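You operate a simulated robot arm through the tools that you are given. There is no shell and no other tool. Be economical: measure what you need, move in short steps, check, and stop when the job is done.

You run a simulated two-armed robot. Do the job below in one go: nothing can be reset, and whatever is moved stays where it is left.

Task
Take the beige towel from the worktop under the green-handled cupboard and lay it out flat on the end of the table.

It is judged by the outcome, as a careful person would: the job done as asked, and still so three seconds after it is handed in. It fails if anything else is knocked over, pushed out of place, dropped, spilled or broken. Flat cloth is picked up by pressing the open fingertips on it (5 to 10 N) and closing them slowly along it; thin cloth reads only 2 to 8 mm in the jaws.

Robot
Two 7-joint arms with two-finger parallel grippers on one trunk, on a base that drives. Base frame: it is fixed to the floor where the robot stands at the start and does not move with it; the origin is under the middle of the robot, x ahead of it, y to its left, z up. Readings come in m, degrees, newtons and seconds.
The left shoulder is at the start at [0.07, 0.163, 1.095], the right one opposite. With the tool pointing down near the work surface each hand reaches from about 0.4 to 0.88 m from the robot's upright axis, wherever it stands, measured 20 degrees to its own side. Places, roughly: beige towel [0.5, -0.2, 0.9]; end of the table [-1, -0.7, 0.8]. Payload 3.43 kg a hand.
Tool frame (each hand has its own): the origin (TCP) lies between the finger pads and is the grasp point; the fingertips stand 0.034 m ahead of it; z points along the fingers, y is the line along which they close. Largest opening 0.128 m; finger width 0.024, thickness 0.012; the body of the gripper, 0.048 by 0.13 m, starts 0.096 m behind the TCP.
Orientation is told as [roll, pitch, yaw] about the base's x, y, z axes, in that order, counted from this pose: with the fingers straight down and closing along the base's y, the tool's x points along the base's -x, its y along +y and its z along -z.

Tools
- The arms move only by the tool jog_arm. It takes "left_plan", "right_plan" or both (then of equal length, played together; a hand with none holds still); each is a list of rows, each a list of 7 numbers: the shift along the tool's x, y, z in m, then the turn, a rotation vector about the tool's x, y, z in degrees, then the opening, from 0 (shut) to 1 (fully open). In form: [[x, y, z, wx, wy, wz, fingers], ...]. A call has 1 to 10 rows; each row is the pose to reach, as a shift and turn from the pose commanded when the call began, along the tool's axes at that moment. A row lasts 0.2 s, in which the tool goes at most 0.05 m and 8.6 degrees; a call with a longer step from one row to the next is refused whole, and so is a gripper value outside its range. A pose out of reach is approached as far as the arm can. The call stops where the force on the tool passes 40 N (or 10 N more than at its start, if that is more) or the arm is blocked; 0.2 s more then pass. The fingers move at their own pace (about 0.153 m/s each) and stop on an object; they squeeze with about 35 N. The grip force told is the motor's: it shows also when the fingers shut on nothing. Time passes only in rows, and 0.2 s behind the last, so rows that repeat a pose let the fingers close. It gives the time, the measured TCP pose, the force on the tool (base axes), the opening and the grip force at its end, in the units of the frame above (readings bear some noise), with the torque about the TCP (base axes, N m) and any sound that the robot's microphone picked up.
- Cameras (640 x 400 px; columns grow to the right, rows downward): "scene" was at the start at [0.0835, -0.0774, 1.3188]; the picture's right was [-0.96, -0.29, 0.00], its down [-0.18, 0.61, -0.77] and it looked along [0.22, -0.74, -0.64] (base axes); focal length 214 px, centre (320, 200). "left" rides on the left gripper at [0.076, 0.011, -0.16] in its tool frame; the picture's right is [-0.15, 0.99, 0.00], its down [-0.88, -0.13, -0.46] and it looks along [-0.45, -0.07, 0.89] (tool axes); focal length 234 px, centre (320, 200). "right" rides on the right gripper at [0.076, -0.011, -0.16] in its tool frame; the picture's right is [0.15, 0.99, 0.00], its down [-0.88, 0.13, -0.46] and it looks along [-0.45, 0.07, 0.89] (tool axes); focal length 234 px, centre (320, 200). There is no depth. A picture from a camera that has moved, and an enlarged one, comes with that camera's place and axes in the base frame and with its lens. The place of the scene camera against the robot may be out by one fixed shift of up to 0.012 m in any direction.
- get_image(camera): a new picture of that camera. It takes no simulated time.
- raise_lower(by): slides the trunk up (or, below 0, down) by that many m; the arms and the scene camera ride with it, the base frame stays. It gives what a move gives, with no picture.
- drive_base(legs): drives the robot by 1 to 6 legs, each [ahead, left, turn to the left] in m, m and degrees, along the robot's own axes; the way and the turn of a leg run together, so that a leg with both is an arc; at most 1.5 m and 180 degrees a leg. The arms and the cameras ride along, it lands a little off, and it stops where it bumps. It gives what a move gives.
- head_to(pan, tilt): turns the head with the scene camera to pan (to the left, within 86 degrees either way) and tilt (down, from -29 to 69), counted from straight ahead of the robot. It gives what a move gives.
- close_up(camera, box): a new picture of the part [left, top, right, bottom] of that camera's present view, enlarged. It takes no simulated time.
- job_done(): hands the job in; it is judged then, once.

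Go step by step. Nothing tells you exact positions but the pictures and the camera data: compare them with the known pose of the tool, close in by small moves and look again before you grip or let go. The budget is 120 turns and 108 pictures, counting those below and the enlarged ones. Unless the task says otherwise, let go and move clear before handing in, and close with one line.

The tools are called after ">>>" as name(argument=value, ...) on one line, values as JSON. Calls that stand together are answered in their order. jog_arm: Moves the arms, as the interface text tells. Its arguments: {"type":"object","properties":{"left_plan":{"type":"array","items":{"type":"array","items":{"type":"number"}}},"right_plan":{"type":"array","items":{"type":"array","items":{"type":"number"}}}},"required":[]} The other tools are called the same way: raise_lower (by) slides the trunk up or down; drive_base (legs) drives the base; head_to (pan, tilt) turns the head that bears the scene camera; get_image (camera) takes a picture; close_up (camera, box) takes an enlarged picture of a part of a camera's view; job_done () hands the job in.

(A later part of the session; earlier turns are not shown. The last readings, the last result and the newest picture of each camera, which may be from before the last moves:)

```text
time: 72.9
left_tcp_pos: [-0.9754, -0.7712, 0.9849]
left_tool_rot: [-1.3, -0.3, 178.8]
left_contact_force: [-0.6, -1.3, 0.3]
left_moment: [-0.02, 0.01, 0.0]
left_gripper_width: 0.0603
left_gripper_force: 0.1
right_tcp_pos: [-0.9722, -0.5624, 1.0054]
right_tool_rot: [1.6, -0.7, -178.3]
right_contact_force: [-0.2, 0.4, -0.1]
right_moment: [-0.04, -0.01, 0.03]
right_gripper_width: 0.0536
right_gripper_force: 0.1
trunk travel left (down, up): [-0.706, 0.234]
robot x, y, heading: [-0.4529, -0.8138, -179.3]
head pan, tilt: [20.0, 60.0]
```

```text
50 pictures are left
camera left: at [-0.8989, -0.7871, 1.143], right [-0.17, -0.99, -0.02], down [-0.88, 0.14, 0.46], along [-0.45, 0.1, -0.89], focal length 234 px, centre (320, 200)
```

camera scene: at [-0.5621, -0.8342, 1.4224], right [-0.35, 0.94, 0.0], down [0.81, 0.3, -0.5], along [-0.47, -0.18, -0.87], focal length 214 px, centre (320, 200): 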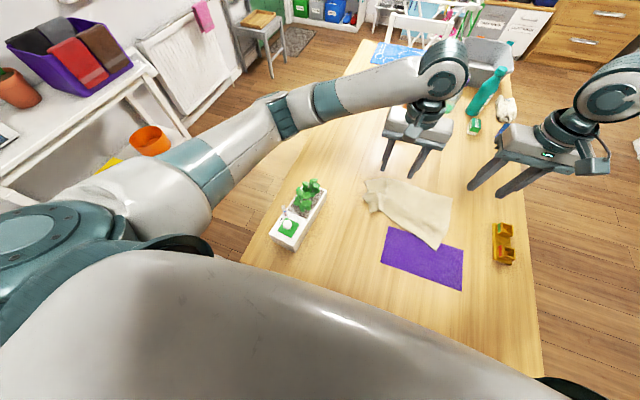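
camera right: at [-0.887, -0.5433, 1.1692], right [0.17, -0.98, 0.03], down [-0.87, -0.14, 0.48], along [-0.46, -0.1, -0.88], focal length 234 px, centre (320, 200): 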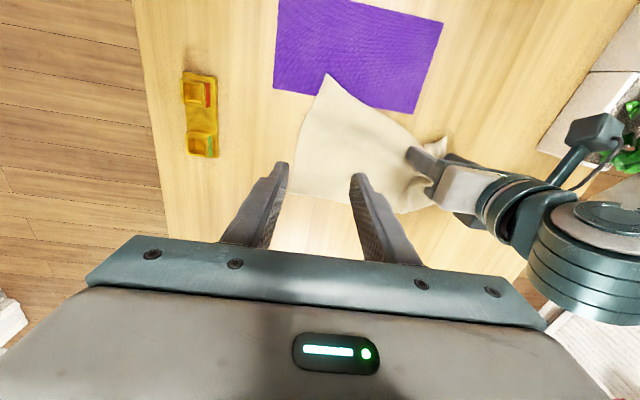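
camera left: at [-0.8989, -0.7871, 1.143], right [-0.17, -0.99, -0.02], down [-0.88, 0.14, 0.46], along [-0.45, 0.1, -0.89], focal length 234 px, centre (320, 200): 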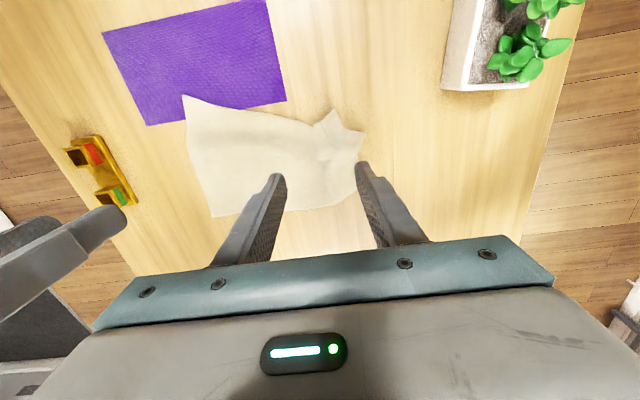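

Both corners are released. The right side is flat but sits about 3 cm onto the purple cloth, and the left side is rumpled. I'll fix this one hand at a time: left arm up out of the way, trunk down, then the right hand takes the far-right corner and draws it away from the purple.

>>> jog_arm(left_plan=[[0, 0, -0.04, 0, 0, 0, 0.47], [0, 0, -0.08, 0, 0, 0, 0.47], [0, 0, -0.12, 0, 0, 0, 0.47], [0, 0, -0.16, 0, 0, 0, 0.47], [0, 0, -0.2, 0, 0, 0, 0.47]])

>>> raise_lower(by=-0.12)

>>> jog_arm(right_plan=[[-0.03, 0, 0, 0, 0, 0, 0.42], [-0.06, 0, 0, 0, 0, 0, 0.42], [-0.09, 0, 0, 0, 0, 0, 0.42], [-0.113, 0, 0, 0, 0, 0, 0.42], [-0.113, 0, 0, 0, 0, 0, 0.42]])

>>> get_image(camera="right")

>>> get_image(camera="left")

```text
time: 74.1
left_tcp_pos: [-0.9741, -0.7753, 1.1846]
left_tool_rot: [-1.4, -0.1, 178.9]
left_contact_force: [0.4, 0.2, -0.2]
left_moment: [-0.02, 0.03, 0.0]
left_gripper_width: 0.0604
left_gripper_force: 0.0
right_tcp_pos: [-0.9707, -0.5632, 1.0076]
right_tool_rot: [1.6, -0.8, -178.3]
right_contact_force: [0.4, -0.2, 0.2]
right_moment: [0.0, 0.0, 0.0]
right_gripper_width: 0.0538
right_gripper_force: 0.1
trunk travel left (down, up): [-0.706, 0.234]
robot x, y, heading: [-0.458, -0.8134, -179.4]
head pan, tilt: [20.0, 60.0]
```

```text
time: 75.6
left_tcp_pos: [-0.9748, -0.7762, 1.0654]
left_tool_rot: [-1.5, -0.1, 179.0]
left_contact_force: [-0.6, -0.4, -0.5]
left_moment: [-0.01, 0.0, 0.03]
left_gripper_width: 0.0599
left_gripper_force: 0.0
right_tcp_pos: [-0.971, -0.5627, 0.8885]
right_tool_rot: [1.6, -0.8, -178.4]
right_contact_force: [-0.4, 0.2, -0.5]
right_moment: [-0.01, -0.01, 0.01]
right_gripper_width: 0.0538
right_gripper_force: 0.1
trunk travel left (down, up): [-0.586, 0.354]
robot x, y, heading: [-0.458, -0.816, -179.6]
head pan, tilt: [20.0, 60.0]
```

```text
time: 76.8
left_tcp_pos: [-0.9743, -0.7762, 1.0645]
left_tool_rot: [-1.5, 0.0, 178.9]
left_contact_force: [0.4, 0.0, -0.1]
left_moment: [0.01, 0.0, 0.0]
left_gripper_width: 0.0602
left_gripper_force: 0.0
right_tcp_pos: [-1.0845, -0.5654, 0.8896]
right_tool_rot: [1.6, -0.7, -178.4]
right_contact_force: [0.3, -0.7, -0.5]
right_moment: [-0.01, 0.0, 0.0]
right_gripper_width: 0.0536
right_gripper_force: 0.1
trunk travel left (down, up): [-0.586, 0.354]
robot x, y, heading: [-0.4564, -0.8091, -179.5]
head pan, tilt: [20.0, 60.0]
```

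```text
49 pictures are left
camera right: at [-1.0069, -0.5457, 1.0468], right [0.17, -0.98, 0.03], down [-0.87, -0.14, 0.47], along [-0.46, -0.1, -0.88], focal length 234 px, centre (320, 200)
```

right: 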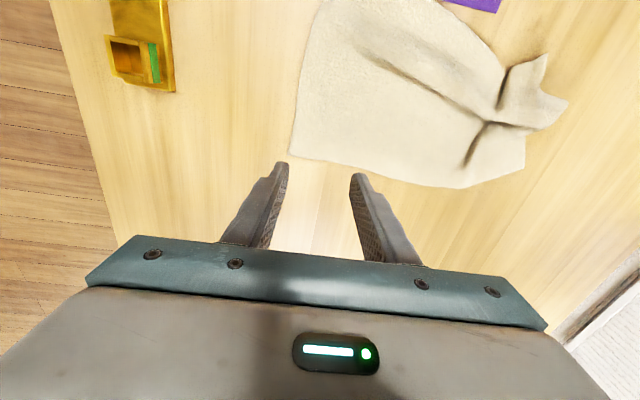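

```text
48 pictures are left
camera left: at [-0.8982, -0.7916, 1.2235], right [-0.17, -0.99, -0.02], down [-0.88, 0.14, 0.46], along [-0.45, 0.1, -0.89], focal length 234 px, centre (320, 200)
```

left: 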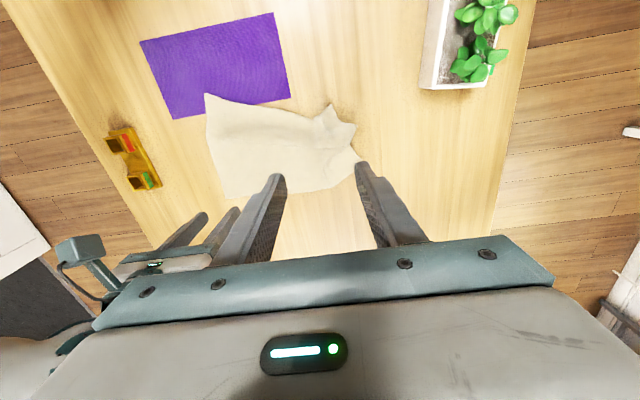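

The towel is clear in view: the far-right corner is at (−1.10, −0.53), the far-left at (−1.06, −0.84), and the near-left is bunched. Lowering the right hand onto the far-right corner.

>>> jog_arm(right_plan=[[0, 0.01, 0.03, 0, 0, 0, 0.42], [-0.002, 0.01, 0.06, 0, 0, 0, 0.42], [-0.004, 0.01, 0.08, 0, 0, 0, 0.42], [-0.004, 0.01, 0.092, 0, 0, 0, 0.42], [-0.004, 0.01, 0.092, 0, 0, 0, 0.42]])

>>> get_image(camera="right")

```text
time: 78.0
left_tcp_pos: [-0.9753, -0.7756, 1.0639]
left_tool_rot: [-1.7, -0.2, 179.0]
left_contact_force: [-0.5, 0.1, 1.2]
left_moment: [-0.01, 0.02, -0.01]
left_gripper_width: 0.0602
left_gripper_force: 0.0
right_tcp_pos: [-1.0801, -0.5689, 0.8047]
right_tool_rot: [1.7, -0.7, -178.4]
right_contact_force: [-0.4, 0.1, 0.4]
right_moment: [0.0, -0.02, -0.02]
right_gripper_width: 0.0537
right_gripper_force: 0.0
right hand out of reach, approached as far as the arm can: row 3, 4, 5
trunk travel left (down, up): [-0.586, 0.354]
robot x, y, heading: [-0.4595, -0.815, -179.4]
head pan, tilt: [20.0, 60.0]
```

```text
47 pictures are left
camera right: at [-1.0033, -0.5488, 0.9637], right [0.17, -0.98, 0.03], down [-0.87, -0.14, 0.47], along [-0.46, -0.11, -0.88], focal length 234 px, centre (320, 200)
```

right: 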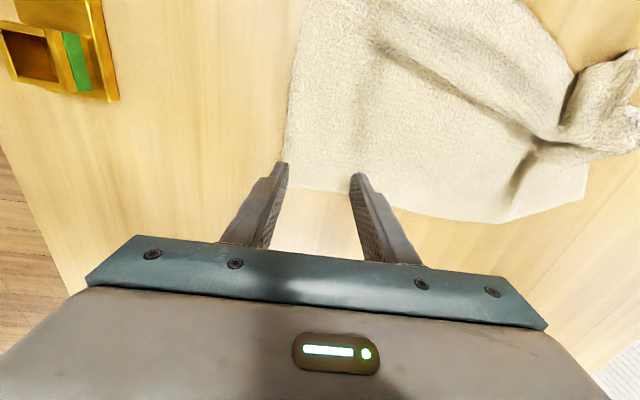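

Fingers are right at the edge, and the arm is at its low limit. I'll lower the trunk more (left arm up a bit for clearance), then adjust slightly onto the cloth.

>>> jog_arm(left_plan=[[0, 0, -0.03, 0, 0, 0, 0.47], [0, 0, -0.05, 0, 0, 0, 0.47], [0, 0, -0.06, 0, 0, 0, 0.47]], right_plan=[[0.005, 0.004, -0.03, 0, 0, 0, 0.42], [0.012, 0.01, -0.05, 0, 0, 0, 0.42], [0.012, 0.01, -0.06, 0, 0, 0, 0.42]])

>>> raise_lower(by=-0.065)

>>> get_image(camera="right")

```text
time: 78.8
left_tcp_pos: [-0.9748, -0.7766, 1.1255]
left_tool_rot: [-1.4, -0.1, 178.9]
left_contact_force: [0.5, 0.3, -0.6]
left_moment: [0.04, 0.01, 0.01]
left_gripper_width: 0.06
left_gripper_force: 0.0
right_tcp_pos: [-1.068, -0.5776, 0.8667]
right_tool_rot: [1.6, -0.7, -178.4]
right_contact_force: [0.0, 0.0, 0.7]
right_moment: [0.0, 0.01, 0.04]
right_gripper_width: 0.0536
right_gripper_force: 0.0
trunk travel left (down, up): [-0.586, 0.354]
robot x, y, heading: [-0.4585, -0.8144, -179.4]
head pan, tilt: [20.0, 60.0]
```

```text
time: 79.9
left_tcp_pos: [-0.974, -0.7772, 1.0591]
left_tool_rot: [-1.5, 0.0, 178.9]
left_contact_force: [-0.2, -0.2, 0.4]
left_moment: [0.01, 0.01, 0.01]
left_gripper_width: 0.0601
left_gripper_force: 0.0
right_tcp_pos: [-1.0669, -0.5774, 0.8024]
right_tool_rot: [1.6, -0.7, -178.3]
right_contact_force: [0.1, -0.1, 0.2]
right_moment: [0.01, 0.0, 0.02]
right_gripper_width: 0.0537
right_gripper_force: 0.0
trunk travel left (down, up): [-0.521, 0.419]
robot x, y, heading: [-0.4587, -0.8147, -179.5]
head pan, tilt: [20.0, 60.0]
```

```text
46 pictures are left
camera right: at [-0.9898, -0.557, 0.9595], right [0.17, -0.98, 0.03], down [-0.87, -0.14, 0.47], along [-0.46, -0.1, -0.88], focal length 234 px, centre (320, 200)
```

right: 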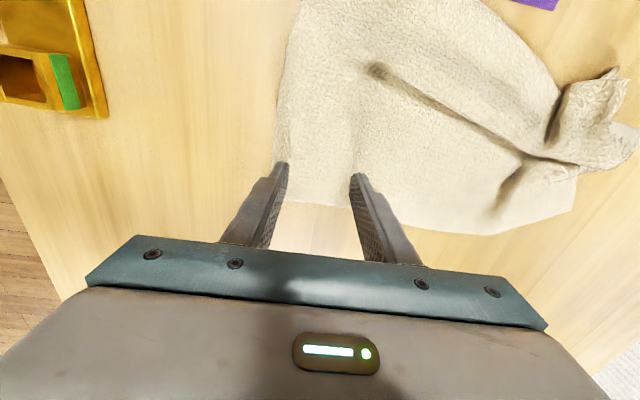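

Nearly there: narrowing the opening a little so both fingers are on the cloth, then pressing down.

>>> jog_arm(right_plan=[[0, 0.006, 0, 0, 0, 0, 0.32], [0, 0.006, 0.006, 0, 0, 0, 0.32], [0, 0.006, 0.01, 0, 0, 0, 0.32], [0, 0.006, 0.013, 0, 0, 0, 0.32], [0, 0.006, 0.014, 0, 0, 0, 0.32]])

```text
time: 81.1
left_tcp_pos: [-0.9736, -0.7756, 1.06]
left_tool_rot: [-1.4, -0.1, 178.9]
left_contact_force: [0.3, 0.0, 0.8]
left_moment: [0.02, 0.0, -0.01]
left_gripper_width: 0.06
left_gripper_force: 0.1
right_tcp_pos: [-1.0675, -0.5834, 0.7871]
right_tool_rot: [1.6, -0.7, -178.4]
right_contact_force: [-0.2, 2.6, 6.4]
right_moment: [0.21, 0.03, -0.01]
right_gripper_width: 0.0414
right_gripper_force: 0.3
trunk travel left (down, up): [-0.521, 0.419]
robot x, y, heading: [-0.4562, -0.816, -179.6]
head pan, tilt: [20.0, 60.0]
```

Pressing at 6 N. Closing slowly.

>>> jog_arm(right_plan=[[0, 0, 0.0005, 0, 0, 0, 0.26], [0, 0, 0.0005, 0, 0, 0, 0.2], [0, 0, 0.0005, 0, 0, 0, 0.15], [0, 0, 0.0005, 0, 0, 0, 0.1], [0, 0, 0.0005, 0, 0, 0, 0.05], [0, 0, 0.0005, 0, 0, 0, 0], [0, 0, 0.0005, 0, 0, 0, 0], [0, 0, 0.0005, 0, 0, 0, 0]])

>>> get_image(camera="right")

```text
time: 82.9
left_tcp_pos: [-0.9741, -0.7768, 1.0598]
left_tool_rot: [-1.4, -0.1, 178.9]
left_contact_force: [-0.6, -0.1, 0.4]
left_moment: [0.01, 0.03, 0.01]
left_gripper_width: 0.0603
left_gripper_force: 0.0
right_tcp_pos: [-1.0667, -0.5828, 0.7869]
right_tool_rot: [1.6, -0.7, -178.4]
right_contact_force: [-0.4, 1.3, 10.7]
right_moment: [0.08, 0.01, 0.01]
right_gripper_width: 0.0043
right_gripper_force: 34.3
trunk travel left (down, up): [-0.521, 0.419]
robot x, y, heading: [-0.4567, -0.8129, -179.7]
head pan, tilt: [20.0, 60.0]
```

```text
45 pictures are left
camera right: at [-0.9893, -0.5635, 0.9455], right [0.17, -0.98, 0.03], down [-0.87, -0.14, 0.47], along [-0.46, -0.1, -0.88], focal length 234 px, centre (320, 200)
```

right: 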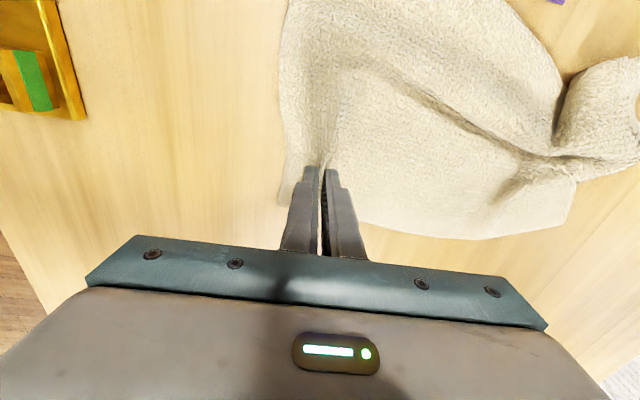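

Gripped. Lifting 1 cm and drawing the towel 6 cm away from the purple cloth.

>>> jog_arm(right_plan=[[0, 0, -0.01, 0, 0, 0, 0], [-0.012, 0, -0.012, 0, 0, 0, 0], [-0.024, 0, -0.012, 0, 0, 0, 0], [-0.036, 0, -0.012, 0, 0, 0, 0], [-0.048, 0, -0.012, 0, 0, 0, 0], [-0.06, 0, -0.012, 0, 0, 0, 0], [-0.068, 0, -0.012, 0, 0, 0, 0]])

>>> get_image(camera="right")

>>> get_image(camera="left")

```text
time: 84.5
left_tcp_pos: [-0.9754, -0.7773, 1.0608]
left_tool_rot: [-1.4, -0.1, 178.9]
left_contact_force: [-0.4, 0.3, 0.7]
left_moment: [-0.04, 0.01, 0.0]
left_gripper_width: 0.0601
left_gripper_force: 0.2
right_tcp_pos: [-1.1222, -0.5764, 0.8056]
right_tool_rot: [1.6, -0.7, -178.4]
right_contact_force: [-0.5, -0.3, 0.0]
right_moment: [-0.06, -0.03, 0.0]
right_gripper_width: 0.0041
right_gripper_force: 35.2
right hand out of reach, approached as far as the arm can: row 6, 7
trunk travel left (down, up): [-0.521, 0.419]
robot x, y, heading: [-0.4568, -0.8168, -179.4]
head pan, tilt: [20.0, 60.0]
```

```text
44 pictures are left
camera right: at [-1.0439, -0.5562, 0.9632], right [0.17, -0.98, 0.03], down [-0.87, -0.14, 0.47], along [-0.46, -0.11, -0.88], focal length 234 px, centre (320, 200)
```

right: 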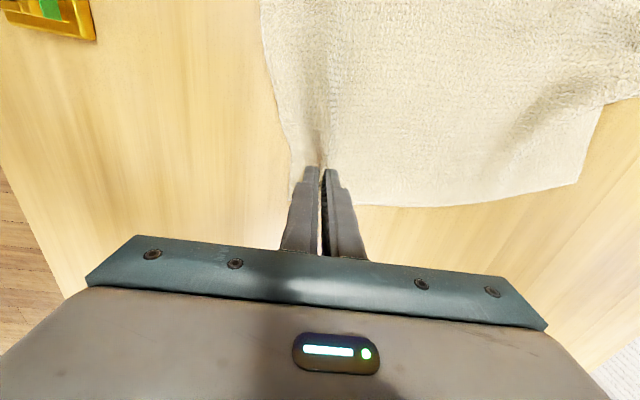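

```text
43 pictures are left
camera left: at [-0.8987, -0.7926, 1.2179], right [-0.17, -0.99, -0.02], down [-0.88, 0.14, 0.46], along [-0.45, 0.1, -0.89], focal length 234 px, centre (320, 200)
```

left: 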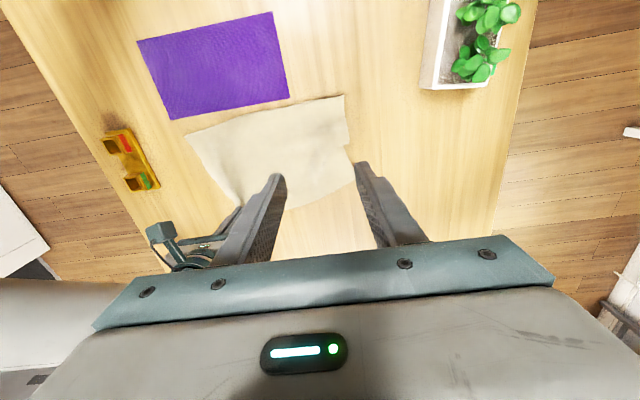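

Excellent: the drag pulled the towel off the purple cloth and straightened it almost entirely. Lowering the right hand with the trunk to set that corner down.

>>> raise_lower(by=-0.019)

```text
time: 85.1
left_tcp_pos: [-0.9739, -0.7774, 1.0407]
left_tool_rot: [-1.5, -0.1, 178.9]
left_contact_force: [-0.2, -0.2, -0.2]
left_moment: [0.0, -0.02, -0.03]
left_gripper_width: 0.0601
left_gripper_force: 0.1
right_tcp_pos: [-1.1209, -0.5762, 0.788]
right_tool_rot: [1.7, -0.9, -178.4]
right_contact_force: [0.1, 0.6, 11.4]
right_moment: [0.04, -0.04, 0.02]
right_gripper_width: 0.0044
right_gripper_force: 35.6
trunk travel left (down, up): [-0.502, 0.438]
robot x, y, heading: [-0.4546, -0.8179, -179.5]
head pan, tilt: [20.0, 60.0]
```

>>> jog_arm(right_plan=[[0, 0, -0.001, 0, 0, 0, 0.05], [0, 0, -0.001, 0, 0, 0, 0.1], [0, 0, -0.001, 0, 0, 0, 0.16], [0, 0, -0.001, 0, 0, 0, 0.22], [0, 0, -0.001, 0, 0, 0, 0.28], [0, 0, -0.001, 0, 0, 0, 0.34], [0, 0, -0.001, 0, 0, 0, 0.4], [0, 0, -0.001, 0, 0, 0, 0.4]])

>>> jog_arm(right_plan=[[0, 0, -0.01, 0, 0, 0, 0.4], [0, 0, -0.03, 0, 0, 0, 0.4], [0, 0, -0.06, 0, 0, 0, 0.4], [0, 0, -0.1, 0, 0, 0, 0.4], [0, 0, -0.14, 0, 0, 0, 0.4], [0, 0, -0.18, 0, 0, 0, 0.4]])

>>> get_image(camera="right")

>>> get_image(camera="left")

```text
time: 86.9
left_tcp_pos: [-0.9745, -0.7774, 1.0408]
left_tool_rot: [-1.5, 0.0, 178.9]
left_contact_force: [-0.6, 0.1, -0.1]
left_moment: [0.0, -0.02, -0.02]
left_gripper_width: 0.0601
left_gripper_force: 0.0
right_tcp_pos: [-1.1212, -0.5775, 0.7877]
right_tool_rot: [1.7, -0.8, -178.5]
right_contact_force: [0.4, -2.4, 10.0]
right_moment: [0.21, 0.0, 0.01]
right_gripper_width: 0.0488
right_gripper_force: 0.1
trunk travel left (down, up): [-0.502, 0.438]
robot x, y, heading: [-0.4561, -0.815, -179.3]
head pan, tilt: [20.0, 60.0]
```

```text
time: 88.3
left_tcp_pos: [-0.9732, -0.7776, 1.0409]
left_tool_rot: [-1.4, -0.1, 178.9]
left_contact_force: [-0.3, 0.0, 0.0]
left_moment: [0.01, 0.02, -0.03]
left_gripper_width: 0.0603
left_gripper_force: 0.0
right_tcp_pos: [-1.1195, -0.5709, 0.9677]
right_tool_rot: [1.7, -0.7, -178.4]
right_contact_force: [-0.2, -1.0, 0.6]
right_moment: [0.02, 0.03, -0.01]
right_gripper_width: 0.051
right_gripper_force: 0.1
trunk travel left (down, up): [-0.502, 0.438]
robot x, y, heading: [-0.4586, -0.8112, -179.5]
head pan, tilt: [20.0, 60.0]
```

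```text
42 pictures are left
camera right: at [-1.0407, -0.551, 1.1263], right [0.17, -0.98, 0.03], down [-0.87, -0.14, 0.47], along [-0.46, -0.11, -0.88], focal length 234 px, centre (320, 200)
```

right: 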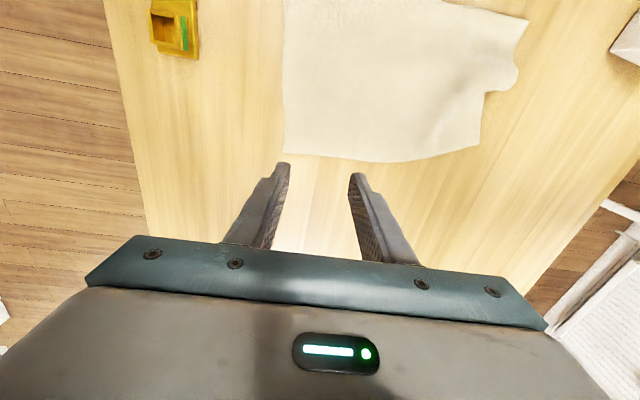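

```text
41 pictures are left
camera left: at [-0.8978, -0.7929, 1.1992], right [-0.17, -0.99, -0.03], down [-0.88, 0.14, 0.46], along [-0.45, 0.1, -0.89], focal length 234 px, centre (320, 200)
```

left: 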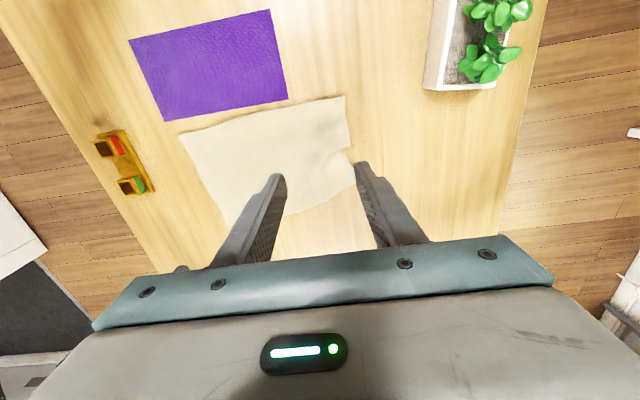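

The towel now lies flat, off the purple cloth, at about x −0.93 to −1.15. Only the far-left corner is short by about 5 cm with a small pucker on the left edge. I'll move the robot right so the left arm stays clear of the planter, then draw that corner out.

>>> raise_lower(by=0.07)

>>> drive_base(legs=[[-0.06, 0, 0], [0, -0.2, 0]])

>>> head_to(pan=10, tilt=55)

>>> get_image(camera="scene")

```text
time: 89.4
left_tcp_pos: [-0.9747, -0.7768, 1.1113]
left_tool_rot: [-1.3, -0.1, 178.9]
left_contact_force: [-0.1, -0.4, -0.4]
left_moment: [0.03, -0.01, 0.0]
left_gripper_width: 0.0601
left_gripper_force: 0.1
right_tcp_pos: [-1.1187, -0.5712, 1.0374]
right_tool_rot: [1.7, -0.7, -178.3]
right_contact_force: [-0.3, 0.1, -0.6]
right_moment: [-0.01, -0.04, 0.0]
right_gripper_width: 0.051
right_gripper_force: 0.1
trunk travel left (down, up): [-0.572, 0.368]
robot x, y, heading: [-0.4582, -0.8164, -179.3]
head pan, tilt: [20.0, 60.0]
```

```text
time: 91.6
left_tcp_pos: [-0.9166, -0.5769, 1.1111]
left_tool_rot: [-1.5, -0.1, 178.9]
left_contact_force: [-0.2, -0.2, -0.5]
left_moment: [-0.05, 0.03, 0.03]
left_gripper_width: 0.0603
left_gripper_force: 0.1
right_tcp_pos: [-1.0617, -0.373, 1.0374]
right_tool_rot: [1.7, -0.6, -178.3]
right_contact_force: [-0.4, -0.1, 0.0]
right_moment: [-0.02, 0.03, -0.01]
right_gripper_width: 0.051
right_gripper_force: 0.1
trunk travel left (down, up): [-0.572, 0.368]
robot x, y, heading: [-0.4022, -0.6132, -179.3]
head pan, tilt: [20.0, 60.0]
```

```text
time: 92.3
left_tcp_pos: [-0.9168, -0.5782, 1.1114]
left_tool_rot: [-1.4, -0.2, 179.0]
left_contact_force: [0.5, -0.2, -0.2]
left_moment: [0.0, 0.02, 0.0]
left_gripper_width: 0.0605
left_gripper_force: 0.0
right_tcp_pos: [-1.0608, -0.3718, 1.0378]
right_tool_rot: [1.7, -0.7, -178.3]
right_contact_force: [0.3, 0.2, 0.3]
right_moment: [0.01, -0.01, -0.01]
right_gripper_width: 0.0515
right_gripper_force: 0.0
trunk travel left (down, up): [-0.572, 0.368]
robot x, y, heading: [-0.4071, -0.6158, -179.4]
head pan, tilt: [10.0, 55.0]
```

```text
40 pictures are left
camera scene: at [-0.512, -0.6242, 1.2944], right [-0.19, 0.98, 0.0], down [0.81, 0.15, -0.57], along [-0.56, -0.11, -0.82], focal length 214 px, centre (320, 200)
```

scene: 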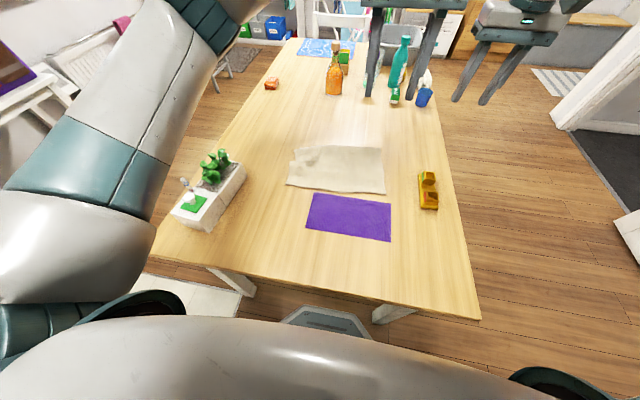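

The towel looks good and sits clear of the purple cloth. Moving the left hand over the far-left corner.

>>> jog_arm(left_plan=[[-0.025, 0.0303, 0, 0, 0, 0, 0.42], [-0.05, 0.061, 0, 0, 0, 0, 0.42], [-0.075, 0.091, 0, 0, 0, 0, 0.42], [-0.1, 0.121, 0, 0, 0, 0, 0.42], [-0.125, 0.151, 0.03, 0, 0, 0, 0.42], [-0.15, 0.182, 0.065, 0, 0, 0, 0.42], [-0.171, 0.212, 0.1, 0, 0, 0, 0.42], [-0.171, 0.212, 0.145, 0, 0, 0, 0.42], [-0.171, 0.212, 0.19, 0, 0, 0, 0.42], [-0.171, 0.212, 0.22, 0, 0, 0, 0.42]])

>>> get_image(camera="left")

>>> get_image(camera="scene")

```text
refused: row 6 steps farther than a row can; nothing moved
```

```text
39 pictures are left
camera left: at [-0.8402, -0.5935, 1.269], right [-0.16, -0.99, -0.02], down [-0.88, 0.13, 0.46], along [-0.45, 0.1, -0.89], focal length 234 px, centre (320, 200)
```

left: 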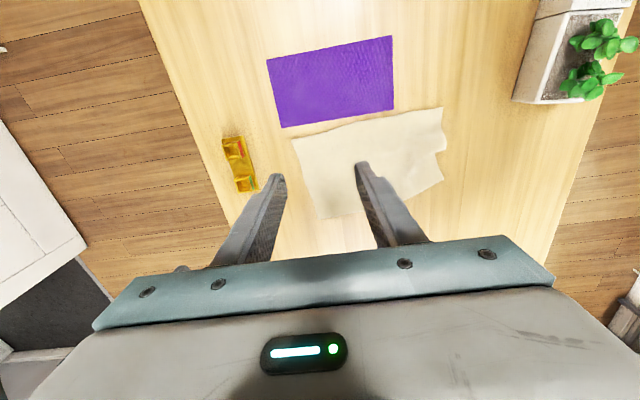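

```text
38 pictures are left
camera scene: at [-0.512, -0.6242, 1.2944], right [-0.19, 0.98, 0.0], down [0.81, 0.15, -0.57], along [-0.56, -0.11, -0.82], focal length 214 px, centre (320, 200)
```

scene: 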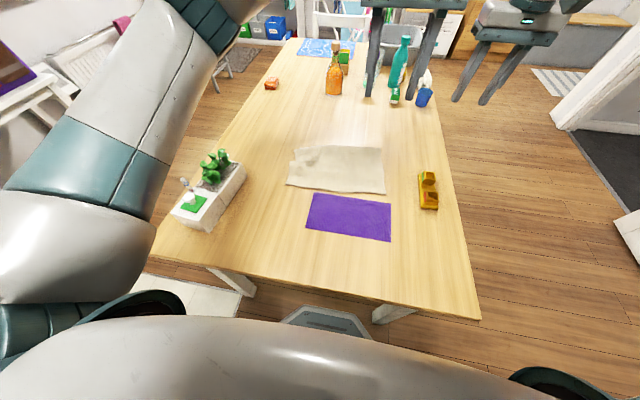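

The call was refused for one step being too long. Repeating with smaller steps.

>>> jog_arm(left_plan=[[-0.025, 0.031, 0, 0, 0, 0, 0.42], [-0.05, 0.062, 0, 0, 0, 0, 0.42], [-0.075, 0.093, 0, 0, 0, 0, 0.42], [-0.1, 0.124, 0, 0, 0, 0, 0.42], [-0.125, 0.155, 0, 0, 0, 0, 0.42], [-0.15, 0.186, 0, 0, 0, 0, 0.42], [-0.171, 0.212, 0.025, 0, 0, 0, 0.42], [-0.171, 0.212, 0.07, 0, 0, 0, 0.42], [-0.171, 0.212, 0.115, 0, 0, 0, 0.42], [-0.171, 0.212, 0.16, 0, 0, 0, 0.42]])

>>> get_image(camera="left")

>>> get_image(camera="scene")

```text
time: 94.5
left_tcp_pos: [-1.0921, -0.7827, 0.9453]
left_tool_rot: [-1.5, -0.1, 179.0]
left_contact_force: [-0.2, -0.7, -0.6]
left_moment: [0.0, -0.02, -0.02]
left_gripper_width: 0.0537
left_gripper_force: 0.0
right_tcp_pos: [-1.0629, -0.3723, 1.0364]
right_tool_rot: [1.7, -0.8, -178.3]
right_contact_force: [-0.6, 0.6, -0.9]
right_moment: [0.04, -0.02, 0.02]
right_gripper_width: 0.0513
right_gripper_force: 0.0
trunk travel left (down, up): [-0.572, 0.368]
robot x, y, heading: [-0.3982, -0.6148, -179.3]
head pan, tilt: [10.0, 55.0]
```

```text
37 pictures are left
camera left: at [-1.0163, -0.7983, 1.1042], right [-0.16, -0.99, -0.03], down [-0.88, 0.13, 0.46], along [-0.45, 0.1, -0.89], focal length 234 px, centre (320, 200)
```

left: 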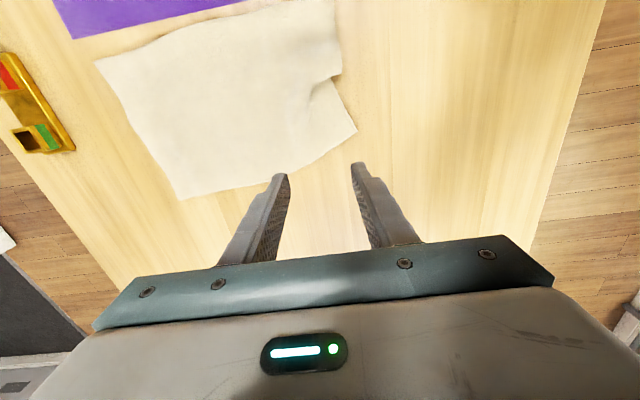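

```text
36 pictures are left
camera scene: at [-0.513, -0.6249, 1.2944], right [-0.19, 0.98, 0.0], down [0.81, 0.15, -0.57], along [-0.56, -0.11, -0.82], focal length 214 px, centre (320, 200)
```

scene: 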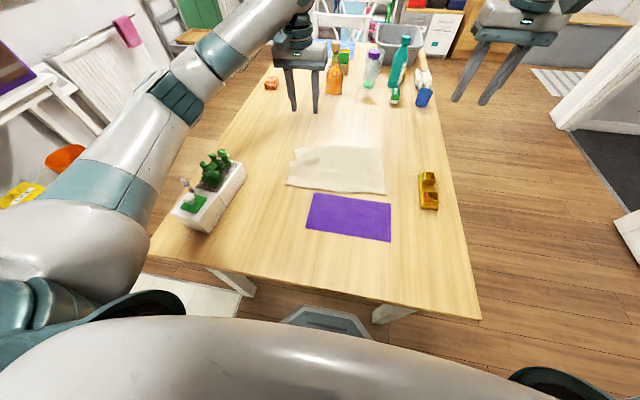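

The far-left corner is at (−1.09, −0.83) with a small tuck on the left edge. Coming down just inside it.

>>> jog_arm(left_plan=[[0.008, 0.007, 0.04, 0, 0, 0, 0.32], [0.008, 0.007, 0.08, 0, 0, 0, 0.32], [0.008, 0.007, 0.12, 0, 0, 0, 0.32], [0.008, 0.007, 0.145, 0, 0, 0, 0.32], [0.008, 0.007, 0.15, 0, 0, 0, 0.32]])

>>> get_image(camera="left")

>>> get_image(camera="scene")

```text
time: 95.7
left_tcp_pos: [-1.0863, -0.7843, 0.8169]
left_tool_rot: [-1.0, -1.7, 179.2]
left_contact_force: [0.1, -0.3, 0.3]
left_moment: [0.01, -0.04, -0.01]
left_gripper_width: 0.0411
left_gripper_force: 0.1
right_tcp_pos: [-1.0556, -0.3671, 1.0424]
right_tool_rot: [2.0, -1.1, -178.3]
right_contact_force: [-0.5, 0.1, 0.6]
right_moment: [0.0, 0.02, 0.01]
right_gripper_width: 0.051
right_gripper_force: 0.0
trunk travel left (down, up): [-0.572, 0.368]
robot x, y, heading: [-0.3986, -0.6173, -179.0]
head pan, tilt: [10.0, 55.0]
```

```text
35 pictures are left
camera left: at [-1.0053, -0.7992, 0.973], right [-0.16, -0.99, -0.01], down [-0.86, 0.13, 0.48], along [-0.48, 0.09, -0.87], focal length 234 px, centre (320, 200)
```

left: 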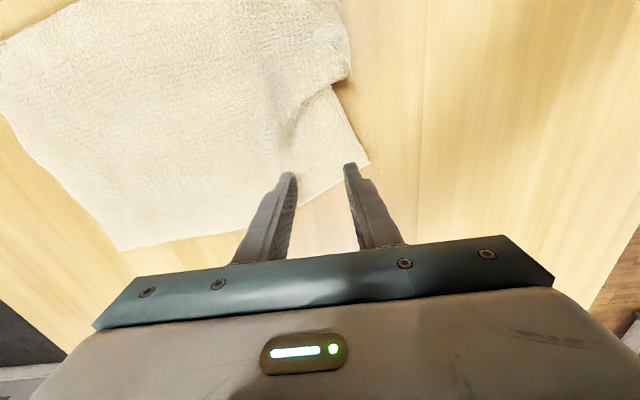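

```text
34 pictures are left
camera scene: at [-0.5048, -0.6186, 1.2981], right [-0.19, 0.98, 0.0], down [0.8, 0.15, -0.58], along [-0.57, -0.11, -0.81], focal length 214 px, centre (320, 200)
```

scene: 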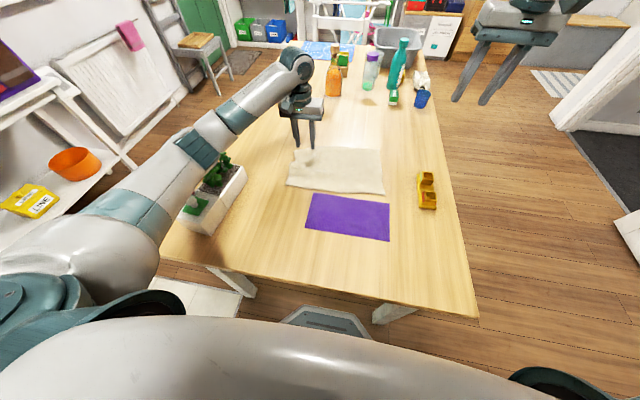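

The body tilted again, meaning the left forearm is touching the planter. Lifting straight back off and checking the planter.

>>> jog_arm(left_plan=[[0, 0, -0.03, 0, 0, 0, 0.32], [0, 0, -0.07, 0, 0, 0, 0.32], [0, 0, -0.11, 0, 0, 0, 0.32], [0, 0, -0.15, 0, 0, 0, 0.32]])

>>> get_image(camera="scene")

```text
time: 96.7
left_tcp_pos: [-1.083, -0.7892, 0.944]
left_tool_rot: [-1.5, 0.1, 179.0]
left_contact_force: [0.0, 0.0, -0.5]
left_moment: [-0.03, 0.0, 0.02]
left_gripper_width: 0.0408
left_gripper_force: 0.0
right_tcp_pos: [-1.0626, -0.3718, 1.0372]
right_tool_rot: [1.7, -0.7, -178.2]
right_contact_force: [0.2, -0.5, -0.6]
right_moment: [0.01, -0.04, 0.0]
right_gripper_width: 0.051
right_gripper_force: 0.1
trunk travel left (down, up): [-0.572, 0.368]
robot x, y, heading: [-0.3985, -0.6154, -179.4]
head pan, tilt: [10.0, 55.0]
```

```text
33 pictures are left
camera scene: at [-0.5125, -0.6239, 1.2939], right [-0.18, 0.98, 0.0], down [0.81, 0.15, -0.57], along [-0.56, -0.11, -0.82], focal length 214 px, centre (320, 200)
```

scene: 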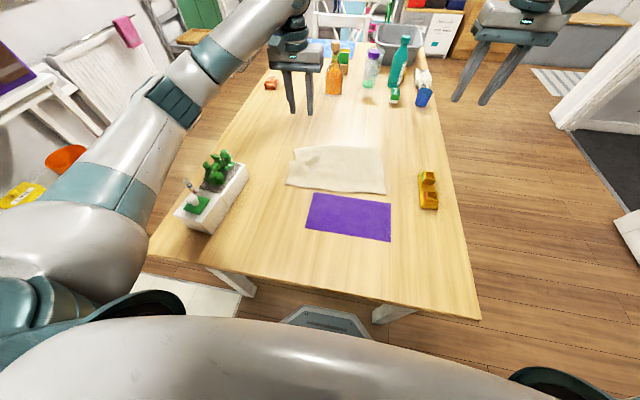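

The left arm is off again. The planter looks like it may have shifted about a centimetre, so I'll measure it carefully.

>>> close_up(camera="scene", box=[120, 100, 440, 300])

```text
2.00 times, centred on (280, 200) of scene
camera zoom: at [-0.5125, -0.6239, 1.2939], right [-0.18, 0.98, 0.0], down [0.81, 0.15, -0.57], along [-0.56, -0.11, -0.82], focal length 429 px, centre (400, 200)
```

zoom: 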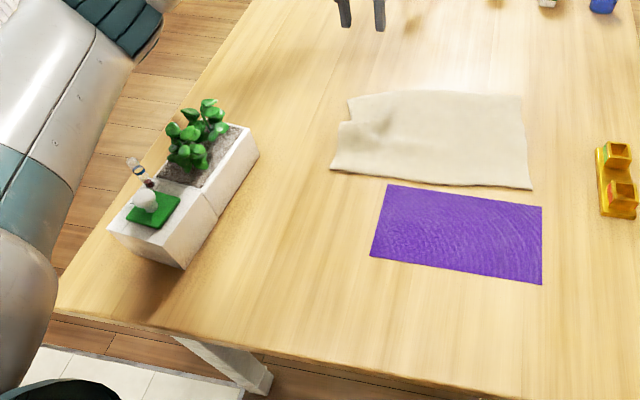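

My measurements show the planter's far end has been pulled about 5 cm toward +y by the forearm contacts, so I'll put it back. Working from the −y side of the table (facing +y) lets me reach both the planter and the far-left towel corner without an arm over anything. First I'll fold the arms up and in.

>>> jog_arm(left_plan=[[0, 0, -0.04, 0, 0, 0, 0.3], [0, 0, -0.08, 0, 0, 0, 0.2], [0, 0, -0.12, 0, 0, 0, 0.1], [0.02, 0, -0.16, 0, 0, 0, 0], [0.05, 0, -0.19, 0, 0, 0, 0], [0.09, 0, -0.2, 0, 0, 0, 0], [0.13, 0, -0.2, 0, 0, 0, 0], [0.17, 0, -0.2, 0, 0, 0, 0]], right_plan=[[0, 0, -0.02, 0, 0, 0, 0.4], [0, 0, -0.04, 0, 0, 0, 0.3], [0, 0, -0.06, 0, 0, 0, 0.2], [0.02, 0, -0.08, 0, 0, 0, 0.1], [0.05, 0, -0.1, 0, 0, 0, 0], [0.08, 0, -0.1, 0, 0, 0, 0], [0.11, 0, -0.1, 0, 0, 0, 0], [0.14, 0, -0.1, 0, 0, 0, 0]])

>>> drive_base(legs=[[-0.3, 0, 0]])

>>> head_to(pan=70, tilt=30)

>>> get_image(camera="scene")

```text
time: 98.5
left_tcp_pos: [-0.9114, -0.7966, 1.1457]
left_tool_rot: [-1.4, -0.3, 179.0]
left_contact_force: [0.5, -0.8, 0.2]
left_moment: [0.03, -0.01, 0.03]
left_gripper_width: 0.0001
left_gripper_force: 32.8
right_tcp_pos: [-0.9172, -0.3651, 1.1378]
right_tool_rot: [1.7, -0.8, -178.2]
right_contact_force: [-0.5, -0.4, 0.5]
right_moment: [0.0, 0.03, -0.02]
right_gripper_width: 0.0
right_gripper_force: 33.0
trunk travel left (down, up): [-0.572, 0.368]
robot x, y, heading: [-0.3981, -0.613, -179.3]
head pan, tilt: [10.0, 55.0]
```

```text
time: 100.5
left_tcp_pos: [-0.6146, -0.7954, 1.1451]
left_tool_rot: [-1.5, -0.1, 179.0]
left_contact_force: [0.7, 0.1, 0.3]
left_moment: [0.02, 0.03, 0.03]
left_gripper_width: 0.0
left_gripper_force: 33.6
right_tcp_pos: [-0.6218, -0.3608, 1.1377]
right_tool_rot: [1.6, -0.8, -178.3]
right_contact_force: [-0.1, 0.8, -0.3]
right_moment: [0.03, 0.01, -0.01]
right_gripper_width: 0.0001
right_gripper_force: 32.9
trunk travel left (down, up): [-0.572, 0.368]
robot x, y, heading: [-0.1012, -0.6096, -178.9]
head pan, tilt: [10.0, 55.0]
```

```text
time: 101.8
left_tcp_pos: [-0.6154, -0.7953, 1.1462]
left_tool_rot: [-1.5, -0.1, 179.1]
left_contact_force: [0.7, 0.1, -0.9]
left_moment: [0.0, -0.01, -0.01]
left_gripper_width: 0.0
left_gripper_force: 33.1
right_tcp_pos: [-0.6219, -0.3623, 1.137]
right_tool_rot: [1.7, -0.7, -178.1]
right_contact_force: [-0.2, 0.0, 0.2]
right_moment: [0.0, 0.03, 0.01]
right_gripper_width: 0.0001
right_gripper_force: 32.9
trunk travel left (down, up): [-0.572, 0.368]
robot x, y, heading: [-0.0974, -0.6119, -179.3]
head pan, tilt: [70.0, 30.0]
```

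```text
31 pictures are left
camera scene: at [-0.1721, -0.6928, 1.3304], right [-0.94, 0.33, 0.0], down [0.17, 0.47, -0.87], along [-0.29, -0.82, -0.5], focal length 214 px, centre (320, 200)
```

scene: 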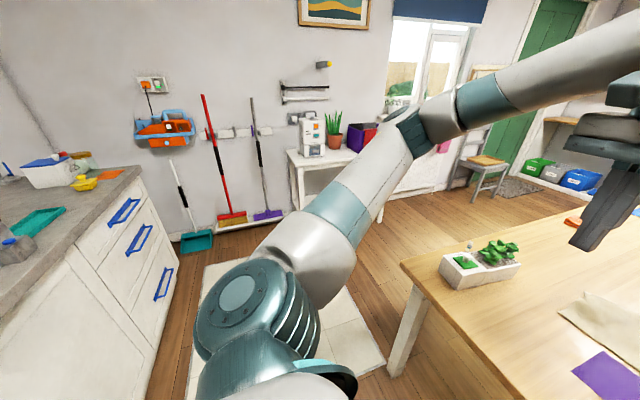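

The floor on that side is clear back to about y −2.2. Driving around: left along the aisle, turn right to face +y, then along to opposite the planter.

>>> drive_base(legs=[[0, 0.98, 0], [0, 0, -90], [0, 0.72, 0]])

>>> head_to(pan=0, tilt=50)

>>> get_image(camera="scene")

```text
time: 114.2
left_tcp_pos: [-0.9895, -1.0966, 1.1448]
left_tool_rot: [-1.4, -0.1, 89.5]
left_contact_force: [-0.9, -0.1, 0.0]
left_moment: [0.02, 0.01, -0.01]
left_gripper_width: 0.0002
left_gripper_force: 33.1
right_tcp_pos: [-0.5558, -1.0859, 1.1376]
right_tool_rot: [1.7, -0.7, 92.2]
right_contact_force: [0.4, 0.8, -0.6]
right_moment: [0.01, -0.05, -0.02]
right_gripper_width: 0.0
right_gripper_force: 32.3
trunk travel left (down, up): [-0.572, 0.368]
robot x, y, heading: [-0.8004, -1.6085, 91.1]
head pan, tilt: [70.0, 30.0]
```

```text
time: 115.7
left_tcp_pos: [-0.9887, -1.0957, 1.144]
left_tool_rot: [-1.4, -0.1, 89.4]
left_contact_force: [1.0, 0.2, 0.6]
left_moment: [0.0, -0.02, -0.02]
left_gripper_width: 0.0
left_gripper_force: 32.9
right_tcp_pos: [-0.5567, -1.0871, 1.1369]
right_tool_rot: [1.7, -0.6, 92.2]
right_contact_force: [-0.4, -0.4, -0.3]
right_moment: [0.03, 0.02, -0.01]
right_gripper_width: 0.0003
right_gripper_force: 32.3
trunk travel left (down, up): [-0.572, 0.368]
robot x, y, heading: [-0.8018, -1.6075, 91.0]
head pan, tilt: [0.0, 50.0]
```

```text
30 pictures are left
camera scene: at [-0.7953, -1.4777, 1.3009], right [1.0, 0.02, 0.0], down [0.02, -0.77, -0.64], along [-0.01, 0.64, -0.77], focal length 214 px, centre (320, 200)
```

scene: 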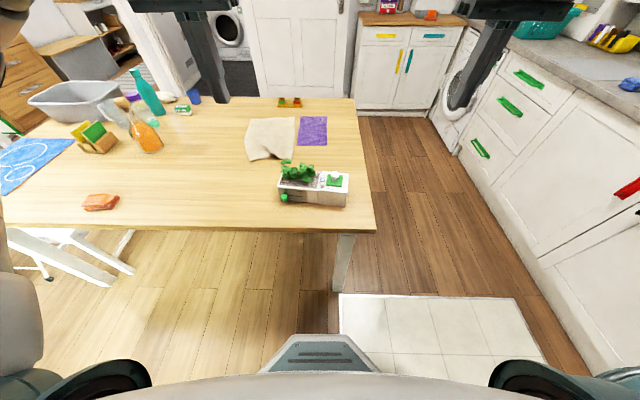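

Good view from this side. Zooming in to measure the planter, table edge and towel.

>>> close_up(camera="scene", box=[220, 85, 396, 245])

```text
2.50 times, centred on (308, 165) of scene
camera zoom: at [-0.7953, -1.4777, 1.3009], right [1.0, 0.02, 0.0], down [0.02, -0.77, -0.64], along [-0.01, 0.64, -0.77], focal length 536 px, centre (350, 288)
```

zoom: 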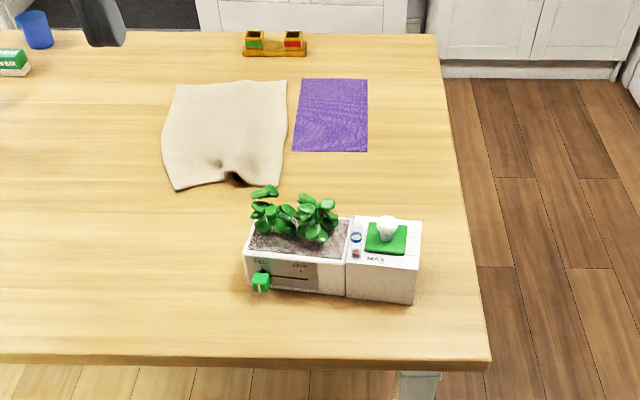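

Calibrated on the table corner, the planter has come about 4 cm (near end) to 6.5 cm (far end) toward +y, and x is nearly unchanged. I'll bring the closed left fingers over behind its inner side, to hook it and draw it gently back.

>>> jog_arm(left_plan=[[-0.032, -0.015, 0, 0, 0, 0, 0], [-0.064, -0.03, 0, 0, 0, 0, 0], [-0.096, -0.045, 0, 0, 0, 0, 0], [-0.128, -0.06, 0, 0, 0, 0, 0], [-0.16, -0.075, 0, 0, 0, 0, 0], [-0.191, -0.089, 0, 0, 0, 0, 0], [-0.191, -0.089, 0.04, 0, 0, 0, 0], [-0.191, -0.089, 0.08, 0, 0, 0, 0], [-0.191, -0.089, 0.12, 0, 0, 0, 0]])

>>> get_image(camera="left")

>>> get_image(camera="scene")

```text
time: 117.7
left_tcp_pos: [-0.894, -0.9049, 1.0275]
left_tool_rot: [-1.5, 0.0, 89.5]
left_contact_force: [-0.1, 0.4, 0.4]
left_moment: [-0.01, -0.01, -0.03]
left_gripper_width: 0.0
left_gripper_force: 33.2
right_tcp_pos: [-0.5561, -1.0858, 1.1353]
right_tool_rot: [1.7, -0.7, 92.2]
right_contact_force: [-0.2, -0.2, -0.3]
right_moment: [-0.01, -0.03, -0.01]
right_gripper_width: 0.0
right_gripper_force: 33.1
trunk travel left (down, up): [-0.572, 0.368]
robot x, y, heading: [-0.7979, -1.6123, 90.9]
head pan, tilt: [0.0, 50.0]
```

```text
28 pictures are left
camera left: at [-0.9096, -0.9797, 1.1855], right [-0.99, 0.15, -0.03], down [0.13, 0.88, 0.46], along [0.09, 0.45, -0.89], focal length 234 px, centre (320, 200)
```

left: 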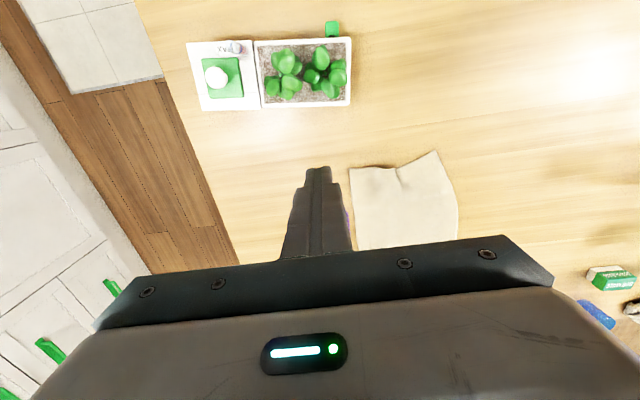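

```text
27 pictures are left
camera scene: at [-0.7954, -1.4766, 1.3009], right [1.0, 0.02, 0.0], down [0.02, -0.77, -0.64], along [-0.01, 0.64, -0.77], focal length 214 px, centre (320, 200)
```

scene: 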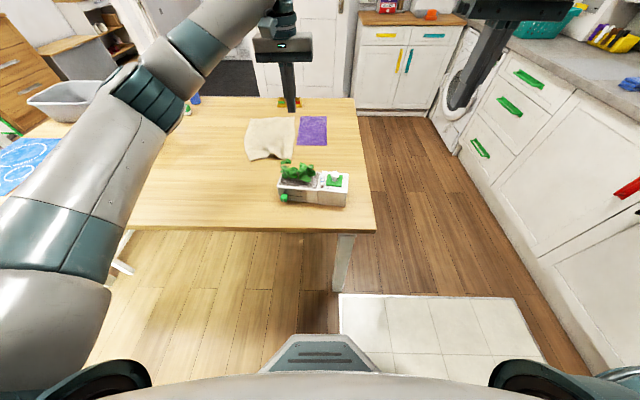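

Inner face is at y ≈ −0.935 (far end), and my fingertips come down at −0.905, between it and the towel. Descending.

>>> jog_arm(left_plan=[[0, 0, 0.04, 0, 0, 0, 0], [0, 0, 0.08, 0, 0, 0, 0], [0, 0, 0.12, 0, 0, 0, 0], [0, 0, 0.16, 0, 0, 0, 0], [0, 0, 0.195, 0, 0, 0, 0], [0, 0, 0.216, 0, 0, 0, 0]])

>>> get_image(camera="left")

>>> get_image(camera="scene")

```text
time: 119.0
left_tcp_pos: [-0.888, -0.9056, 0.8112]
left_tool_rot: [-1.6, -0.1, 89.5]
left_contact_force: [-0.5, 1.0, -0.6]
left_moment: [-0.03, 0.01, 0.01]
left_gripper_width: 0.0
left_gripper_force: 33.2
right_tcp_pos: [-0.5556, -1.086, 1.1358]
right_tool_rot: [1.7, -0.7, 92.2]
right_contact_force: [-0.1, 0.0, 0.4]
right_moment: [0.0, -0.01, -0.01]
right_gripper_width: 0.0002
right_gripper_force: 33.0
trunk travel left (down, up): [-0.572, 0.368]
robot x, y, heading: [-0.8047, -1.609, 91.2]
head pan, tilt: [0.0, 50.0]
```

```text
26 pictures are left
camera left: at [-0.9047, -0.9799, 0.9697], right [-0.99, 0.16, -0.02], down [0.13, 0.88, 0.46], along [0.09, 0.45, -0.89], focal length 234 px, centre (320, 200)
```

left: 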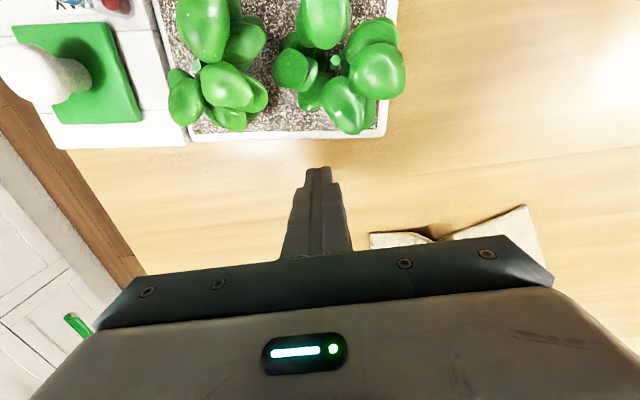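

```text
25 pictures are left
camera scene: at [-0.7953, -1.4773, 1.3009], right [1.0, 0.02, 0.0], down [0.02, -0.77, -0.64], along [-0.01, 0.64, -0.77], focal length 214 px, centre (320, 200)
```

scene: 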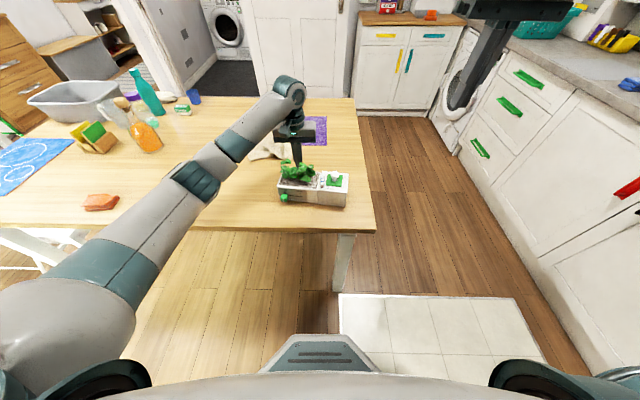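

Fingers are in place with no contact yet. Pulling slowly in −y (about 2 cm to contact, then about 2.5 cm of push).

>>> jog_arm(left_plan=[[0.006, 0, 0, 0, 0, 0, 0], [0.012, 0, 0, 0, 0, 0, 0], [0.017, 0, 0, 0, 0, 0, 0], [0.022, 0, 0, 0, 0, 0, 0], [0.027, 0, 0, 0, 0, 0, 0], [0.032, 0, 0, 0, 0, 0, 0], [0.037, 0, 0, 0, 0, 0, 0], [0.042, 0, 0, 0, 0, 0, 0], [0.045, 0, 0, 0, 0, 0, 0]])

>>> close_up(camera="scene", box=[220, 85, 396, 245])

```text
time: 121.0
left_tcp_pos: [-0.8888, -0.9508, 0.811]
left_tool_rot: [-1.3, 0.1, 89.5]
left_contact_force: [0.7, 3.2, 0.8]
left_moment: [0.01, 0.01, -0.02]
left_gripper_width: 0.0
left_gripper_force: 32.7
right_tcp_pos: [-0.5555, -1.0864, 1.1362]
right_tool_rot: [1.7, -0.7, 92.2]
right_contact_force: [0.2, -0.2, 0.8]
right_moment: [0.02, 0.0, -0.02]
right_gripper_width: 0.0
right_gripper_force: 33.0
trunk travel left (down, up): [-0.572, 0.368]
robot x, y, heading: [-0.8003, -1.6094, 91.0]
head pan, tilt: [0.0, 50.0]
```

```text
2.50 times, centred on (308, 165) of scene
camera zoom: at [-0.7953, -1.4774, 1.3009], right [1.0, 0.02, 0.0], down [0.02, -0.77, -0.64], along [-0.01, 0.64, -0.77], focal length 536 px, centre (350, 288)
```

zoom: 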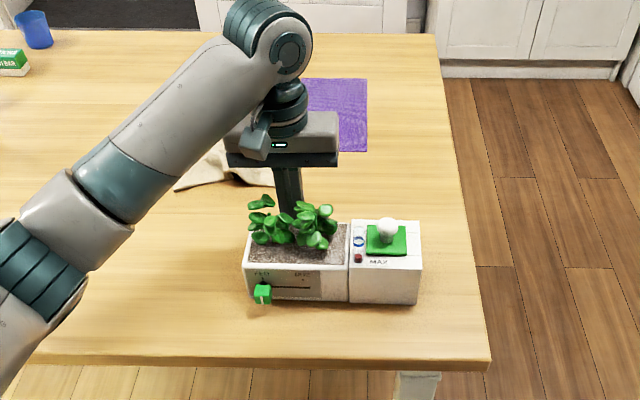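

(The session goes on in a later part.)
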